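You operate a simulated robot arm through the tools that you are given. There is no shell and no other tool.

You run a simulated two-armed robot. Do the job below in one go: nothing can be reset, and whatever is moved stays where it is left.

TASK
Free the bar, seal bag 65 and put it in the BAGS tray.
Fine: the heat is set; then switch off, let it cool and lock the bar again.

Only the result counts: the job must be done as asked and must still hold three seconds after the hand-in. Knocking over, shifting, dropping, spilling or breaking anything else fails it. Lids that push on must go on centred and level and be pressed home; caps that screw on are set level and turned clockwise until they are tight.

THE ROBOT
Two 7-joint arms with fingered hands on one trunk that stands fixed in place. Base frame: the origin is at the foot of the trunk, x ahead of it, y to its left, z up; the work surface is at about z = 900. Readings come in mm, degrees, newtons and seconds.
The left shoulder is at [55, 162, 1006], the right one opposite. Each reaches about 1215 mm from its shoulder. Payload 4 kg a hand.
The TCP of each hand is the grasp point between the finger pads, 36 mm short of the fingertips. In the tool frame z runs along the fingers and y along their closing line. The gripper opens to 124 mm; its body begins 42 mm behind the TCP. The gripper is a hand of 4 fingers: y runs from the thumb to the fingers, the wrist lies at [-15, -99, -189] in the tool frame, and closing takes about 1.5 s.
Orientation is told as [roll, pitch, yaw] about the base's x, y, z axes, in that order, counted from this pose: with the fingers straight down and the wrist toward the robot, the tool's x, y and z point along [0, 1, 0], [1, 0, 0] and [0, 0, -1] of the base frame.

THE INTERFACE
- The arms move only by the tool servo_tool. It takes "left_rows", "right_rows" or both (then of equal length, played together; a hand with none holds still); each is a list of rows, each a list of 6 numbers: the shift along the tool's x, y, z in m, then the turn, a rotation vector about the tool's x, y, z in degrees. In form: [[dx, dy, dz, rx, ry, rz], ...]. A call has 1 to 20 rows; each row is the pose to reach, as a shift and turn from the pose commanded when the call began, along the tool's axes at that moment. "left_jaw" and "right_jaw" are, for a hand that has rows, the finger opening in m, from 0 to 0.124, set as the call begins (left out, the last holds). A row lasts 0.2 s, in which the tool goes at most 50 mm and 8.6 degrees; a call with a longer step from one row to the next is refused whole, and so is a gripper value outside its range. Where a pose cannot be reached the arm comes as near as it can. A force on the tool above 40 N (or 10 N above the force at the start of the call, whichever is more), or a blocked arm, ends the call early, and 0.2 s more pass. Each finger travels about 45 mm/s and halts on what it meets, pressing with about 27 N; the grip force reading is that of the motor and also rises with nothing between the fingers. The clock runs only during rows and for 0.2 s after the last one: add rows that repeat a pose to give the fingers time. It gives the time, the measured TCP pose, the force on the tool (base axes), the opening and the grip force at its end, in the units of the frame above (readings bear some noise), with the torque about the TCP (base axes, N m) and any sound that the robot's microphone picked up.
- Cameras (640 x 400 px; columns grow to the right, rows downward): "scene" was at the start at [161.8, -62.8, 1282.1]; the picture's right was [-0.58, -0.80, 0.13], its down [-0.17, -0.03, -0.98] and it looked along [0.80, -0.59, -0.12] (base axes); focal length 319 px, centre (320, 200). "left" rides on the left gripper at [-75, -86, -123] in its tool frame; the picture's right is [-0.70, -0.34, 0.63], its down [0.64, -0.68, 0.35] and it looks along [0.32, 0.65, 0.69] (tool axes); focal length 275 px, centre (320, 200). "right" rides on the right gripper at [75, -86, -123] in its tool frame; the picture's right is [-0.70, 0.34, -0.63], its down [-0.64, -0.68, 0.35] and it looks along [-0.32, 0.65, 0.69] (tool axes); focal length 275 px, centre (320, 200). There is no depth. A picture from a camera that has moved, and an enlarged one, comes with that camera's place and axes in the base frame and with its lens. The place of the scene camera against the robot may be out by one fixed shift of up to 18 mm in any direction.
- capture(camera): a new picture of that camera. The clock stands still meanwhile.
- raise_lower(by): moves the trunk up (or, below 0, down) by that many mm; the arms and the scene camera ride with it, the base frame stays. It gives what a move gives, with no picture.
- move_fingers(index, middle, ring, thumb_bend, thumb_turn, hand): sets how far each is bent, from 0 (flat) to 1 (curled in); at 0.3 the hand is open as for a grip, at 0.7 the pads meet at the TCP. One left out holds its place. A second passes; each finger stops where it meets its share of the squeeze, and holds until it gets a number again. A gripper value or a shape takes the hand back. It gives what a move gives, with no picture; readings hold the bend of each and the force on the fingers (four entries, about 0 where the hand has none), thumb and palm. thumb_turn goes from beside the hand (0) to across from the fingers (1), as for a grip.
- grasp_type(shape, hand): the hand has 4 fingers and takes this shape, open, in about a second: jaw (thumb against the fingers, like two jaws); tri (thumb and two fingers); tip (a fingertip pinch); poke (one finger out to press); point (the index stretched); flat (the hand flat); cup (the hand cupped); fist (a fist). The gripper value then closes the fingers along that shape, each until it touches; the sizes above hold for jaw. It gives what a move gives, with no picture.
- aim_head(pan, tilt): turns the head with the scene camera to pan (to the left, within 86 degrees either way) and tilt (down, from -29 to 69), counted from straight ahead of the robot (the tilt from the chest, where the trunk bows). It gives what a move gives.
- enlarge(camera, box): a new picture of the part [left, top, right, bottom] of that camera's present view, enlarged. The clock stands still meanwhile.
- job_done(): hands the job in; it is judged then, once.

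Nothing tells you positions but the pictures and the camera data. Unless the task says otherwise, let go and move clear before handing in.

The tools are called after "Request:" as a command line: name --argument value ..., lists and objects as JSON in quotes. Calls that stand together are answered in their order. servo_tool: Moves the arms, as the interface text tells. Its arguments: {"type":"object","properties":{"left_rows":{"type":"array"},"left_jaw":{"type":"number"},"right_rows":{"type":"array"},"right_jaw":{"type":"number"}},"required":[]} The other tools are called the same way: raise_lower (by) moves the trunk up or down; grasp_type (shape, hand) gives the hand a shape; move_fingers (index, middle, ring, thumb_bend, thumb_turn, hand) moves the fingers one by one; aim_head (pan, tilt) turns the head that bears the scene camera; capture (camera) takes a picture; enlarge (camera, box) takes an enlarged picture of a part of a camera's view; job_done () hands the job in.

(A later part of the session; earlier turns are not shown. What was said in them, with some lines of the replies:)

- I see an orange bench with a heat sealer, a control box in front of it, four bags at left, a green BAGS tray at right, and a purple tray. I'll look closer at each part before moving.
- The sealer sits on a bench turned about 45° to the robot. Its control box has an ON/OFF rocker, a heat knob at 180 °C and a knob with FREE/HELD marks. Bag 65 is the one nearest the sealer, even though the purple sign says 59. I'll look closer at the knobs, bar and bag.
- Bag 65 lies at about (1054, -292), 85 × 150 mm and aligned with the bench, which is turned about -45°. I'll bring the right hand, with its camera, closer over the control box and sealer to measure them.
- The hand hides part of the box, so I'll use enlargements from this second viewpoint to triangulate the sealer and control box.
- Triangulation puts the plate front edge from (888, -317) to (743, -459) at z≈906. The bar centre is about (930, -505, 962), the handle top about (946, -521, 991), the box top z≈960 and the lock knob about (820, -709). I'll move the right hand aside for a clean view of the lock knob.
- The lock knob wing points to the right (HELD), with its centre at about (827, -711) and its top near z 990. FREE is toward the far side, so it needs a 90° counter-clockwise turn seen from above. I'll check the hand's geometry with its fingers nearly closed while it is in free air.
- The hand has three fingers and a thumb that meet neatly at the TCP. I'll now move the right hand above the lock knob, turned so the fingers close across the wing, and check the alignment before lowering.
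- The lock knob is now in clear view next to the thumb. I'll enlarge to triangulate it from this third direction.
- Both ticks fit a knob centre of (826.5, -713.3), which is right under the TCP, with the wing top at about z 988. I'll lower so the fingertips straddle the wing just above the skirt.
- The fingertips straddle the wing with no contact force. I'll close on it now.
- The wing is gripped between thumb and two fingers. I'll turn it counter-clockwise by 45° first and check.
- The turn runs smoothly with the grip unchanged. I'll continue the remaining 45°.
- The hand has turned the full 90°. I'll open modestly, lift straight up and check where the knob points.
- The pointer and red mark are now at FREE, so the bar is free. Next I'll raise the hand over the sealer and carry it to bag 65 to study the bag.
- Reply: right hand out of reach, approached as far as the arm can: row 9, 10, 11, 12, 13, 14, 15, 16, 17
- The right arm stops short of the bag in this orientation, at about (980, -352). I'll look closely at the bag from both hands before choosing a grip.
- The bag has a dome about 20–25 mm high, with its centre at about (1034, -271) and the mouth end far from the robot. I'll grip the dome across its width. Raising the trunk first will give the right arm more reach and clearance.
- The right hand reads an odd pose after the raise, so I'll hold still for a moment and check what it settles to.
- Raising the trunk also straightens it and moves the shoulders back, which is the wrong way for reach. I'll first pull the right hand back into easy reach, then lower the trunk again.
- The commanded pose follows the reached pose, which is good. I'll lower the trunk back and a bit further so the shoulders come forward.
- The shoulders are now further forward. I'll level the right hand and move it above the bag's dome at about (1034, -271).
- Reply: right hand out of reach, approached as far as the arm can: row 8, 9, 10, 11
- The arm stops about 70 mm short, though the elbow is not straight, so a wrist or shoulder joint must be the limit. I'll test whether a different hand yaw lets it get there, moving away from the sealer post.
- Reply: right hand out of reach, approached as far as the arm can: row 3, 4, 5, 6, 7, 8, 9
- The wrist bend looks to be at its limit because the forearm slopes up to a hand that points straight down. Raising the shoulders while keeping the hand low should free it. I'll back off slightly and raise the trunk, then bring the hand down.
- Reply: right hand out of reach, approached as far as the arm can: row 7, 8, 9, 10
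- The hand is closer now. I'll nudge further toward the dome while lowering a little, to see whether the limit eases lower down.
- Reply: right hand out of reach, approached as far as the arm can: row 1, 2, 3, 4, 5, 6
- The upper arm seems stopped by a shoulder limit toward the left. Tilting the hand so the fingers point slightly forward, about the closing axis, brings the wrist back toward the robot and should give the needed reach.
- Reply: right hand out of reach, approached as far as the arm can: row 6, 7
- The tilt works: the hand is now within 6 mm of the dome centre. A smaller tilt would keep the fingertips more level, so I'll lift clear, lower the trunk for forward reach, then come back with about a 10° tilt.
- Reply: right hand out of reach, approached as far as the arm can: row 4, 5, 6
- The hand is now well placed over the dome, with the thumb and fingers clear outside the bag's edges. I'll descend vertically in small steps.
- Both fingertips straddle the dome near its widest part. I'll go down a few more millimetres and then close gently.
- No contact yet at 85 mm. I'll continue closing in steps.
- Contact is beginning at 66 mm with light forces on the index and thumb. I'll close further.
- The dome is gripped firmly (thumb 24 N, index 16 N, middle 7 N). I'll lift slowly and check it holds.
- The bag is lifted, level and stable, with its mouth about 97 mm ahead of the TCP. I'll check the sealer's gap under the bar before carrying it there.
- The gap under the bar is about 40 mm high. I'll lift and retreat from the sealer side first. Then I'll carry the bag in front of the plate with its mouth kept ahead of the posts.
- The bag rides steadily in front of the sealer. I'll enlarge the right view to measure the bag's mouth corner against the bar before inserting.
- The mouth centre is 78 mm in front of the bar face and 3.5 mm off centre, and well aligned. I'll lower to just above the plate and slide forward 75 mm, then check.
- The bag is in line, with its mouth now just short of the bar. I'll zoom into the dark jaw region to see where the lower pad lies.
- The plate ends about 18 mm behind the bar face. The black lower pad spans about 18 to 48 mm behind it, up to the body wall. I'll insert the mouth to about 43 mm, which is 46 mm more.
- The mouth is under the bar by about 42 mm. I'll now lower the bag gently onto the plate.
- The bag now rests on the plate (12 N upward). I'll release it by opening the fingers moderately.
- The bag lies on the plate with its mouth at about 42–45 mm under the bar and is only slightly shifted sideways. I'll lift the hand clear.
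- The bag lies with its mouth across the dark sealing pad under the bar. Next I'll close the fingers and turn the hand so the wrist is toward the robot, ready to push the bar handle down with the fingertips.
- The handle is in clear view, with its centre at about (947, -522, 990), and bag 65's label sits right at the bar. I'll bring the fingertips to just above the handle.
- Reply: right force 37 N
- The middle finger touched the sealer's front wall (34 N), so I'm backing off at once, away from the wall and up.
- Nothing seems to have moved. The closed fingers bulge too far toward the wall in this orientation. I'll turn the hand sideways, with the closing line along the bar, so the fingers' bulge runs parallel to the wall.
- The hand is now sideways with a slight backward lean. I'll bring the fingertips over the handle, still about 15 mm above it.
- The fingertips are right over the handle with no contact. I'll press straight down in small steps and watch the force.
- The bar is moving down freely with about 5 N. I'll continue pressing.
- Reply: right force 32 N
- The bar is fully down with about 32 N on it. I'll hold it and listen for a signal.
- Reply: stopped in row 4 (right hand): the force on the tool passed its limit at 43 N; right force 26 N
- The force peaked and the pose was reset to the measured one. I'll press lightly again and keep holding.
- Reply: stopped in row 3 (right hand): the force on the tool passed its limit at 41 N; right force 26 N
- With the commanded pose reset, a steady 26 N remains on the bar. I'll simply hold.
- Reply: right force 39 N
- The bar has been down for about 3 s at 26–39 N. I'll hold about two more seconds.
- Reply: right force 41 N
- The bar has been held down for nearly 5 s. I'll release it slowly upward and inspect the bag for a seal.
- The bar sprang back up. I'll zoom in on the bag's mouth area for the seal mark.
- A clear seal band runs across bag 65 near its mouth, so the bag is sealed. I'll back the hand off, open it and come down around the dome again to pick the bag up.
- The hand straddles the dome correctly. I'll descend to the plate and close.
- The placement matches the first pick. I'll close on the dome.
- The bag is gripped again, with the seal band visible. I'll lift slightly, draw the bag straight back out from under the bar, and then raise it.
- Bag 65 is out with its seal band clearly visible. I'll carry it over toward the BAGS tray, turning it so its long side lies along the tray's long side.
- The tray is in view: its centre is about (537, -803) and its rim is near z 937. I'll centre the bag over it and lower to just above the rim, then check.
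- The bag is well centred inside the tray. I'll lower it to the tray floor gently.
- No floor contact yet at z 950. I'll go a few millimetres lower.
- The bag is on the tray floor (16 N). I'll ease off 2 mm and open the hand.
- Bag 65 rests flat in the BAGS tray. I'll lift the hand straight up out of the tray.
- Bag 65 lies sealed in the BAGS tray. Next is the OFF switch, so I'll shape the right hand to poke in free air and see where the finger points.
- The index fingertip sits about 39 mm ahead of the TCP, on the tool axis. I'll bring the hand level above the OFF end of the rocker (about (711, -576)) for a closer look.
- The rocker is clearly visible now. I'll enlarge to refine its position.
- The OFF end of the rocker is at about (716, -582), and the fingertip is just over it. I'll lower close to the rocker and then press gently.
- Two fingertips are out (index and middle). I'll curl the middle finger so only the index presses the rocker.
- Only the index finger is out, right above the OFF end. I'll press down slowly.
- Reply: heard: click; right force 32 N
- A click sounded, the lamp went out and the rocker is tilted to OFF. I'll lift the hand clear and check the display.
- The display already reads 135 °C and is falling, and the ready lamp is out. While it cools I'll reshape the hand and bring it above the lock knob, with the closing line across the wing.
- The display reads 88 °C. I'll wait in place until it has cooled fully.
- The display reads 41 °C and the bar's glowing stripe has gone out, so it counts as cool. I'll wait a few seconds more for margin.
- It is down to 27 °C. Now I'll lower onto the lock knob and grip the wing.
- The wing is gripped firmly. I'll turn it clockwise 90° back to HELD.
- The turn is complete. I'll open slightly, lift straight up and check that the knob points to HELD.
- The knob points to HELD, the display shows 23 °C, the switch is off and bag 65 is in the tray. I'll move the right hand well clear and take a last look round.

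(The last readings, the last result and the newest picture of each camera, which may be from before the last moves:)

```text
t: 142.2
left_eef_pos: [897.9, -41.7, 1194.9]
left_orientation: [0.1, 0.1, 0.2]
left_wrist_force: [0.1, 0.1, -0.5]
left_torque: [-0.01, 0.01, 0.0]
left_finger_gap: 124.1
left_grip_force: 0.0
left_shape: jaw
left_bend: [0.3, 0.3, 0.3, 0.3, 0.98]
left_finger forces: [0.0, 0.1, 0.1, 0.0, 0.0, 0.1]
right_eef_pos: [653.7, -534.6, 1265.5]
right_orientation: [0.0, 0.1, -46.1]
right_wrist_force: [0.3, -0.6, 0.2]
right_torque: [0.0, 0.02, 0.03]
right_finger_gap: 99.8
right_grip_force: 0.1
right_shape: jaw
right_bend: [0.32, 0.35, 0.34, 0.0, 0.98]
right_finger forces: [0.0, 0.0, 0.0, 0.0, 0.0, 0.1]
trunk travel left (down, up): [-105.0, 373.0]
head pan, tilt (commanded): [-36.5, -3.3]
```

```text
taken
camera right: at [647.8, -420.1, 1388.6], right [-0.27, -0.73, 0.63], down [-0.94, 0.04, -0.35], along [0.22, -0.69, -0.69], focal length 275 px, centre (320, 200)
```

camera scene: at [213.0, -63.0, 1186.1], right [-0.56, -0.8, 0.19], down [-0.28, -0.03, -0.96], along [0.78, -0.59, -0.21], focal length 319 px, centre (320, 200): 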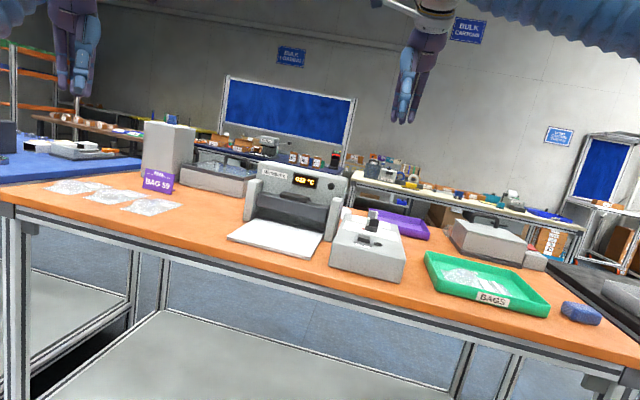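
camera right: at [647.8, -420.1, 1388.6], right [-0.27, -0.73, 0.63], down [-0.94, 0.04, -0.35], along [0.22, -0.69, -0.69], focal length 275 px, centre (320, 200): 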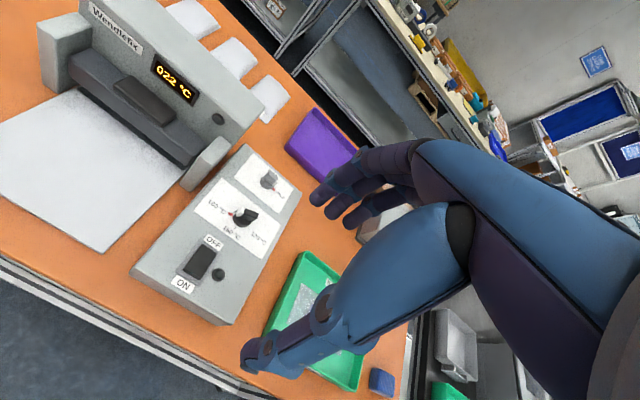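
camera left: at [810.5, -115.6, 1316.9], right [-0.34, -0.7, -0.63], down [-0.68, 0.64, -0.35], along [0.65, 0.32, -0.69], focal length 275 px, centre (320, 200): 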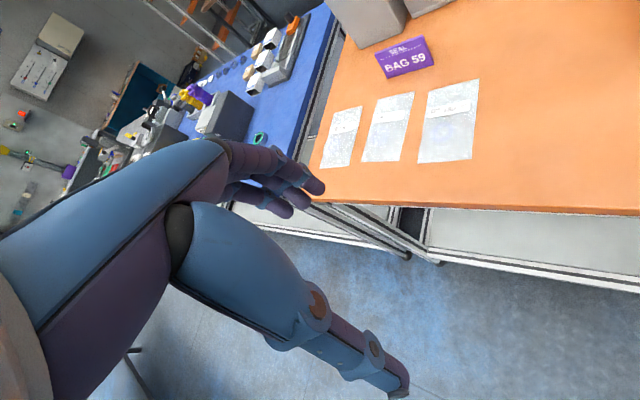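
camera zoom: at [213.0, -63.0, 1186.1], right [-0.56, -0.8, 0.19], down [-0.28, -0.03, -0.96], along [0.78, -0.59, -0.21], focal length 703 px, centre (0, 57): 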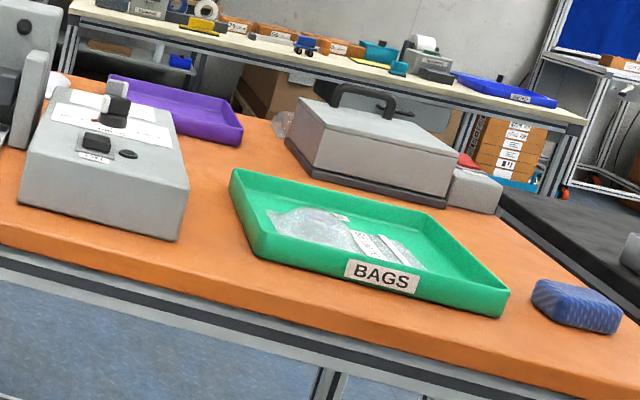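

The scene shows everything in place. Bag 65 is sealed in the BAGS tray, the sealer is off and cooled to 22 °C, and the lock knob is back at HELD. The other bags and items look undisturbed and both hands are clear, so I'm handing in.

Request:
job_done

```text
The job is handed in.
```

The job is done and handed in. Bag 65 is sealed and lying flat in the BAGS tray.

- **Bar:** I turned the lock knob from HELD to FREE, then pressed the bar down on the bag's mouth for about 5 s at 180 °C. A clear seal band showed across the bag.
- **Shutdown:** I pressed the rocker to OFF; it clicked, and the switch and ready lamps went out. I then waited until the display had fallen to 27 °C.
- **Lock:** I turned the knob back to HELD. By the last check the display read 22 °C.

- **Sign mismatch:** The purple sign on the bench says "SEAL BAG 59". I followed your instruction and sealed bag 65; bag 59 was not touched.
- **Contact with the sealer:** While lining up to press the bar, a finger pushed against the sealer's front wall with about 34 N. I backed off at once. In the pictures afterwards the sealer had not moved, and the other bags and items looked undisturbed.
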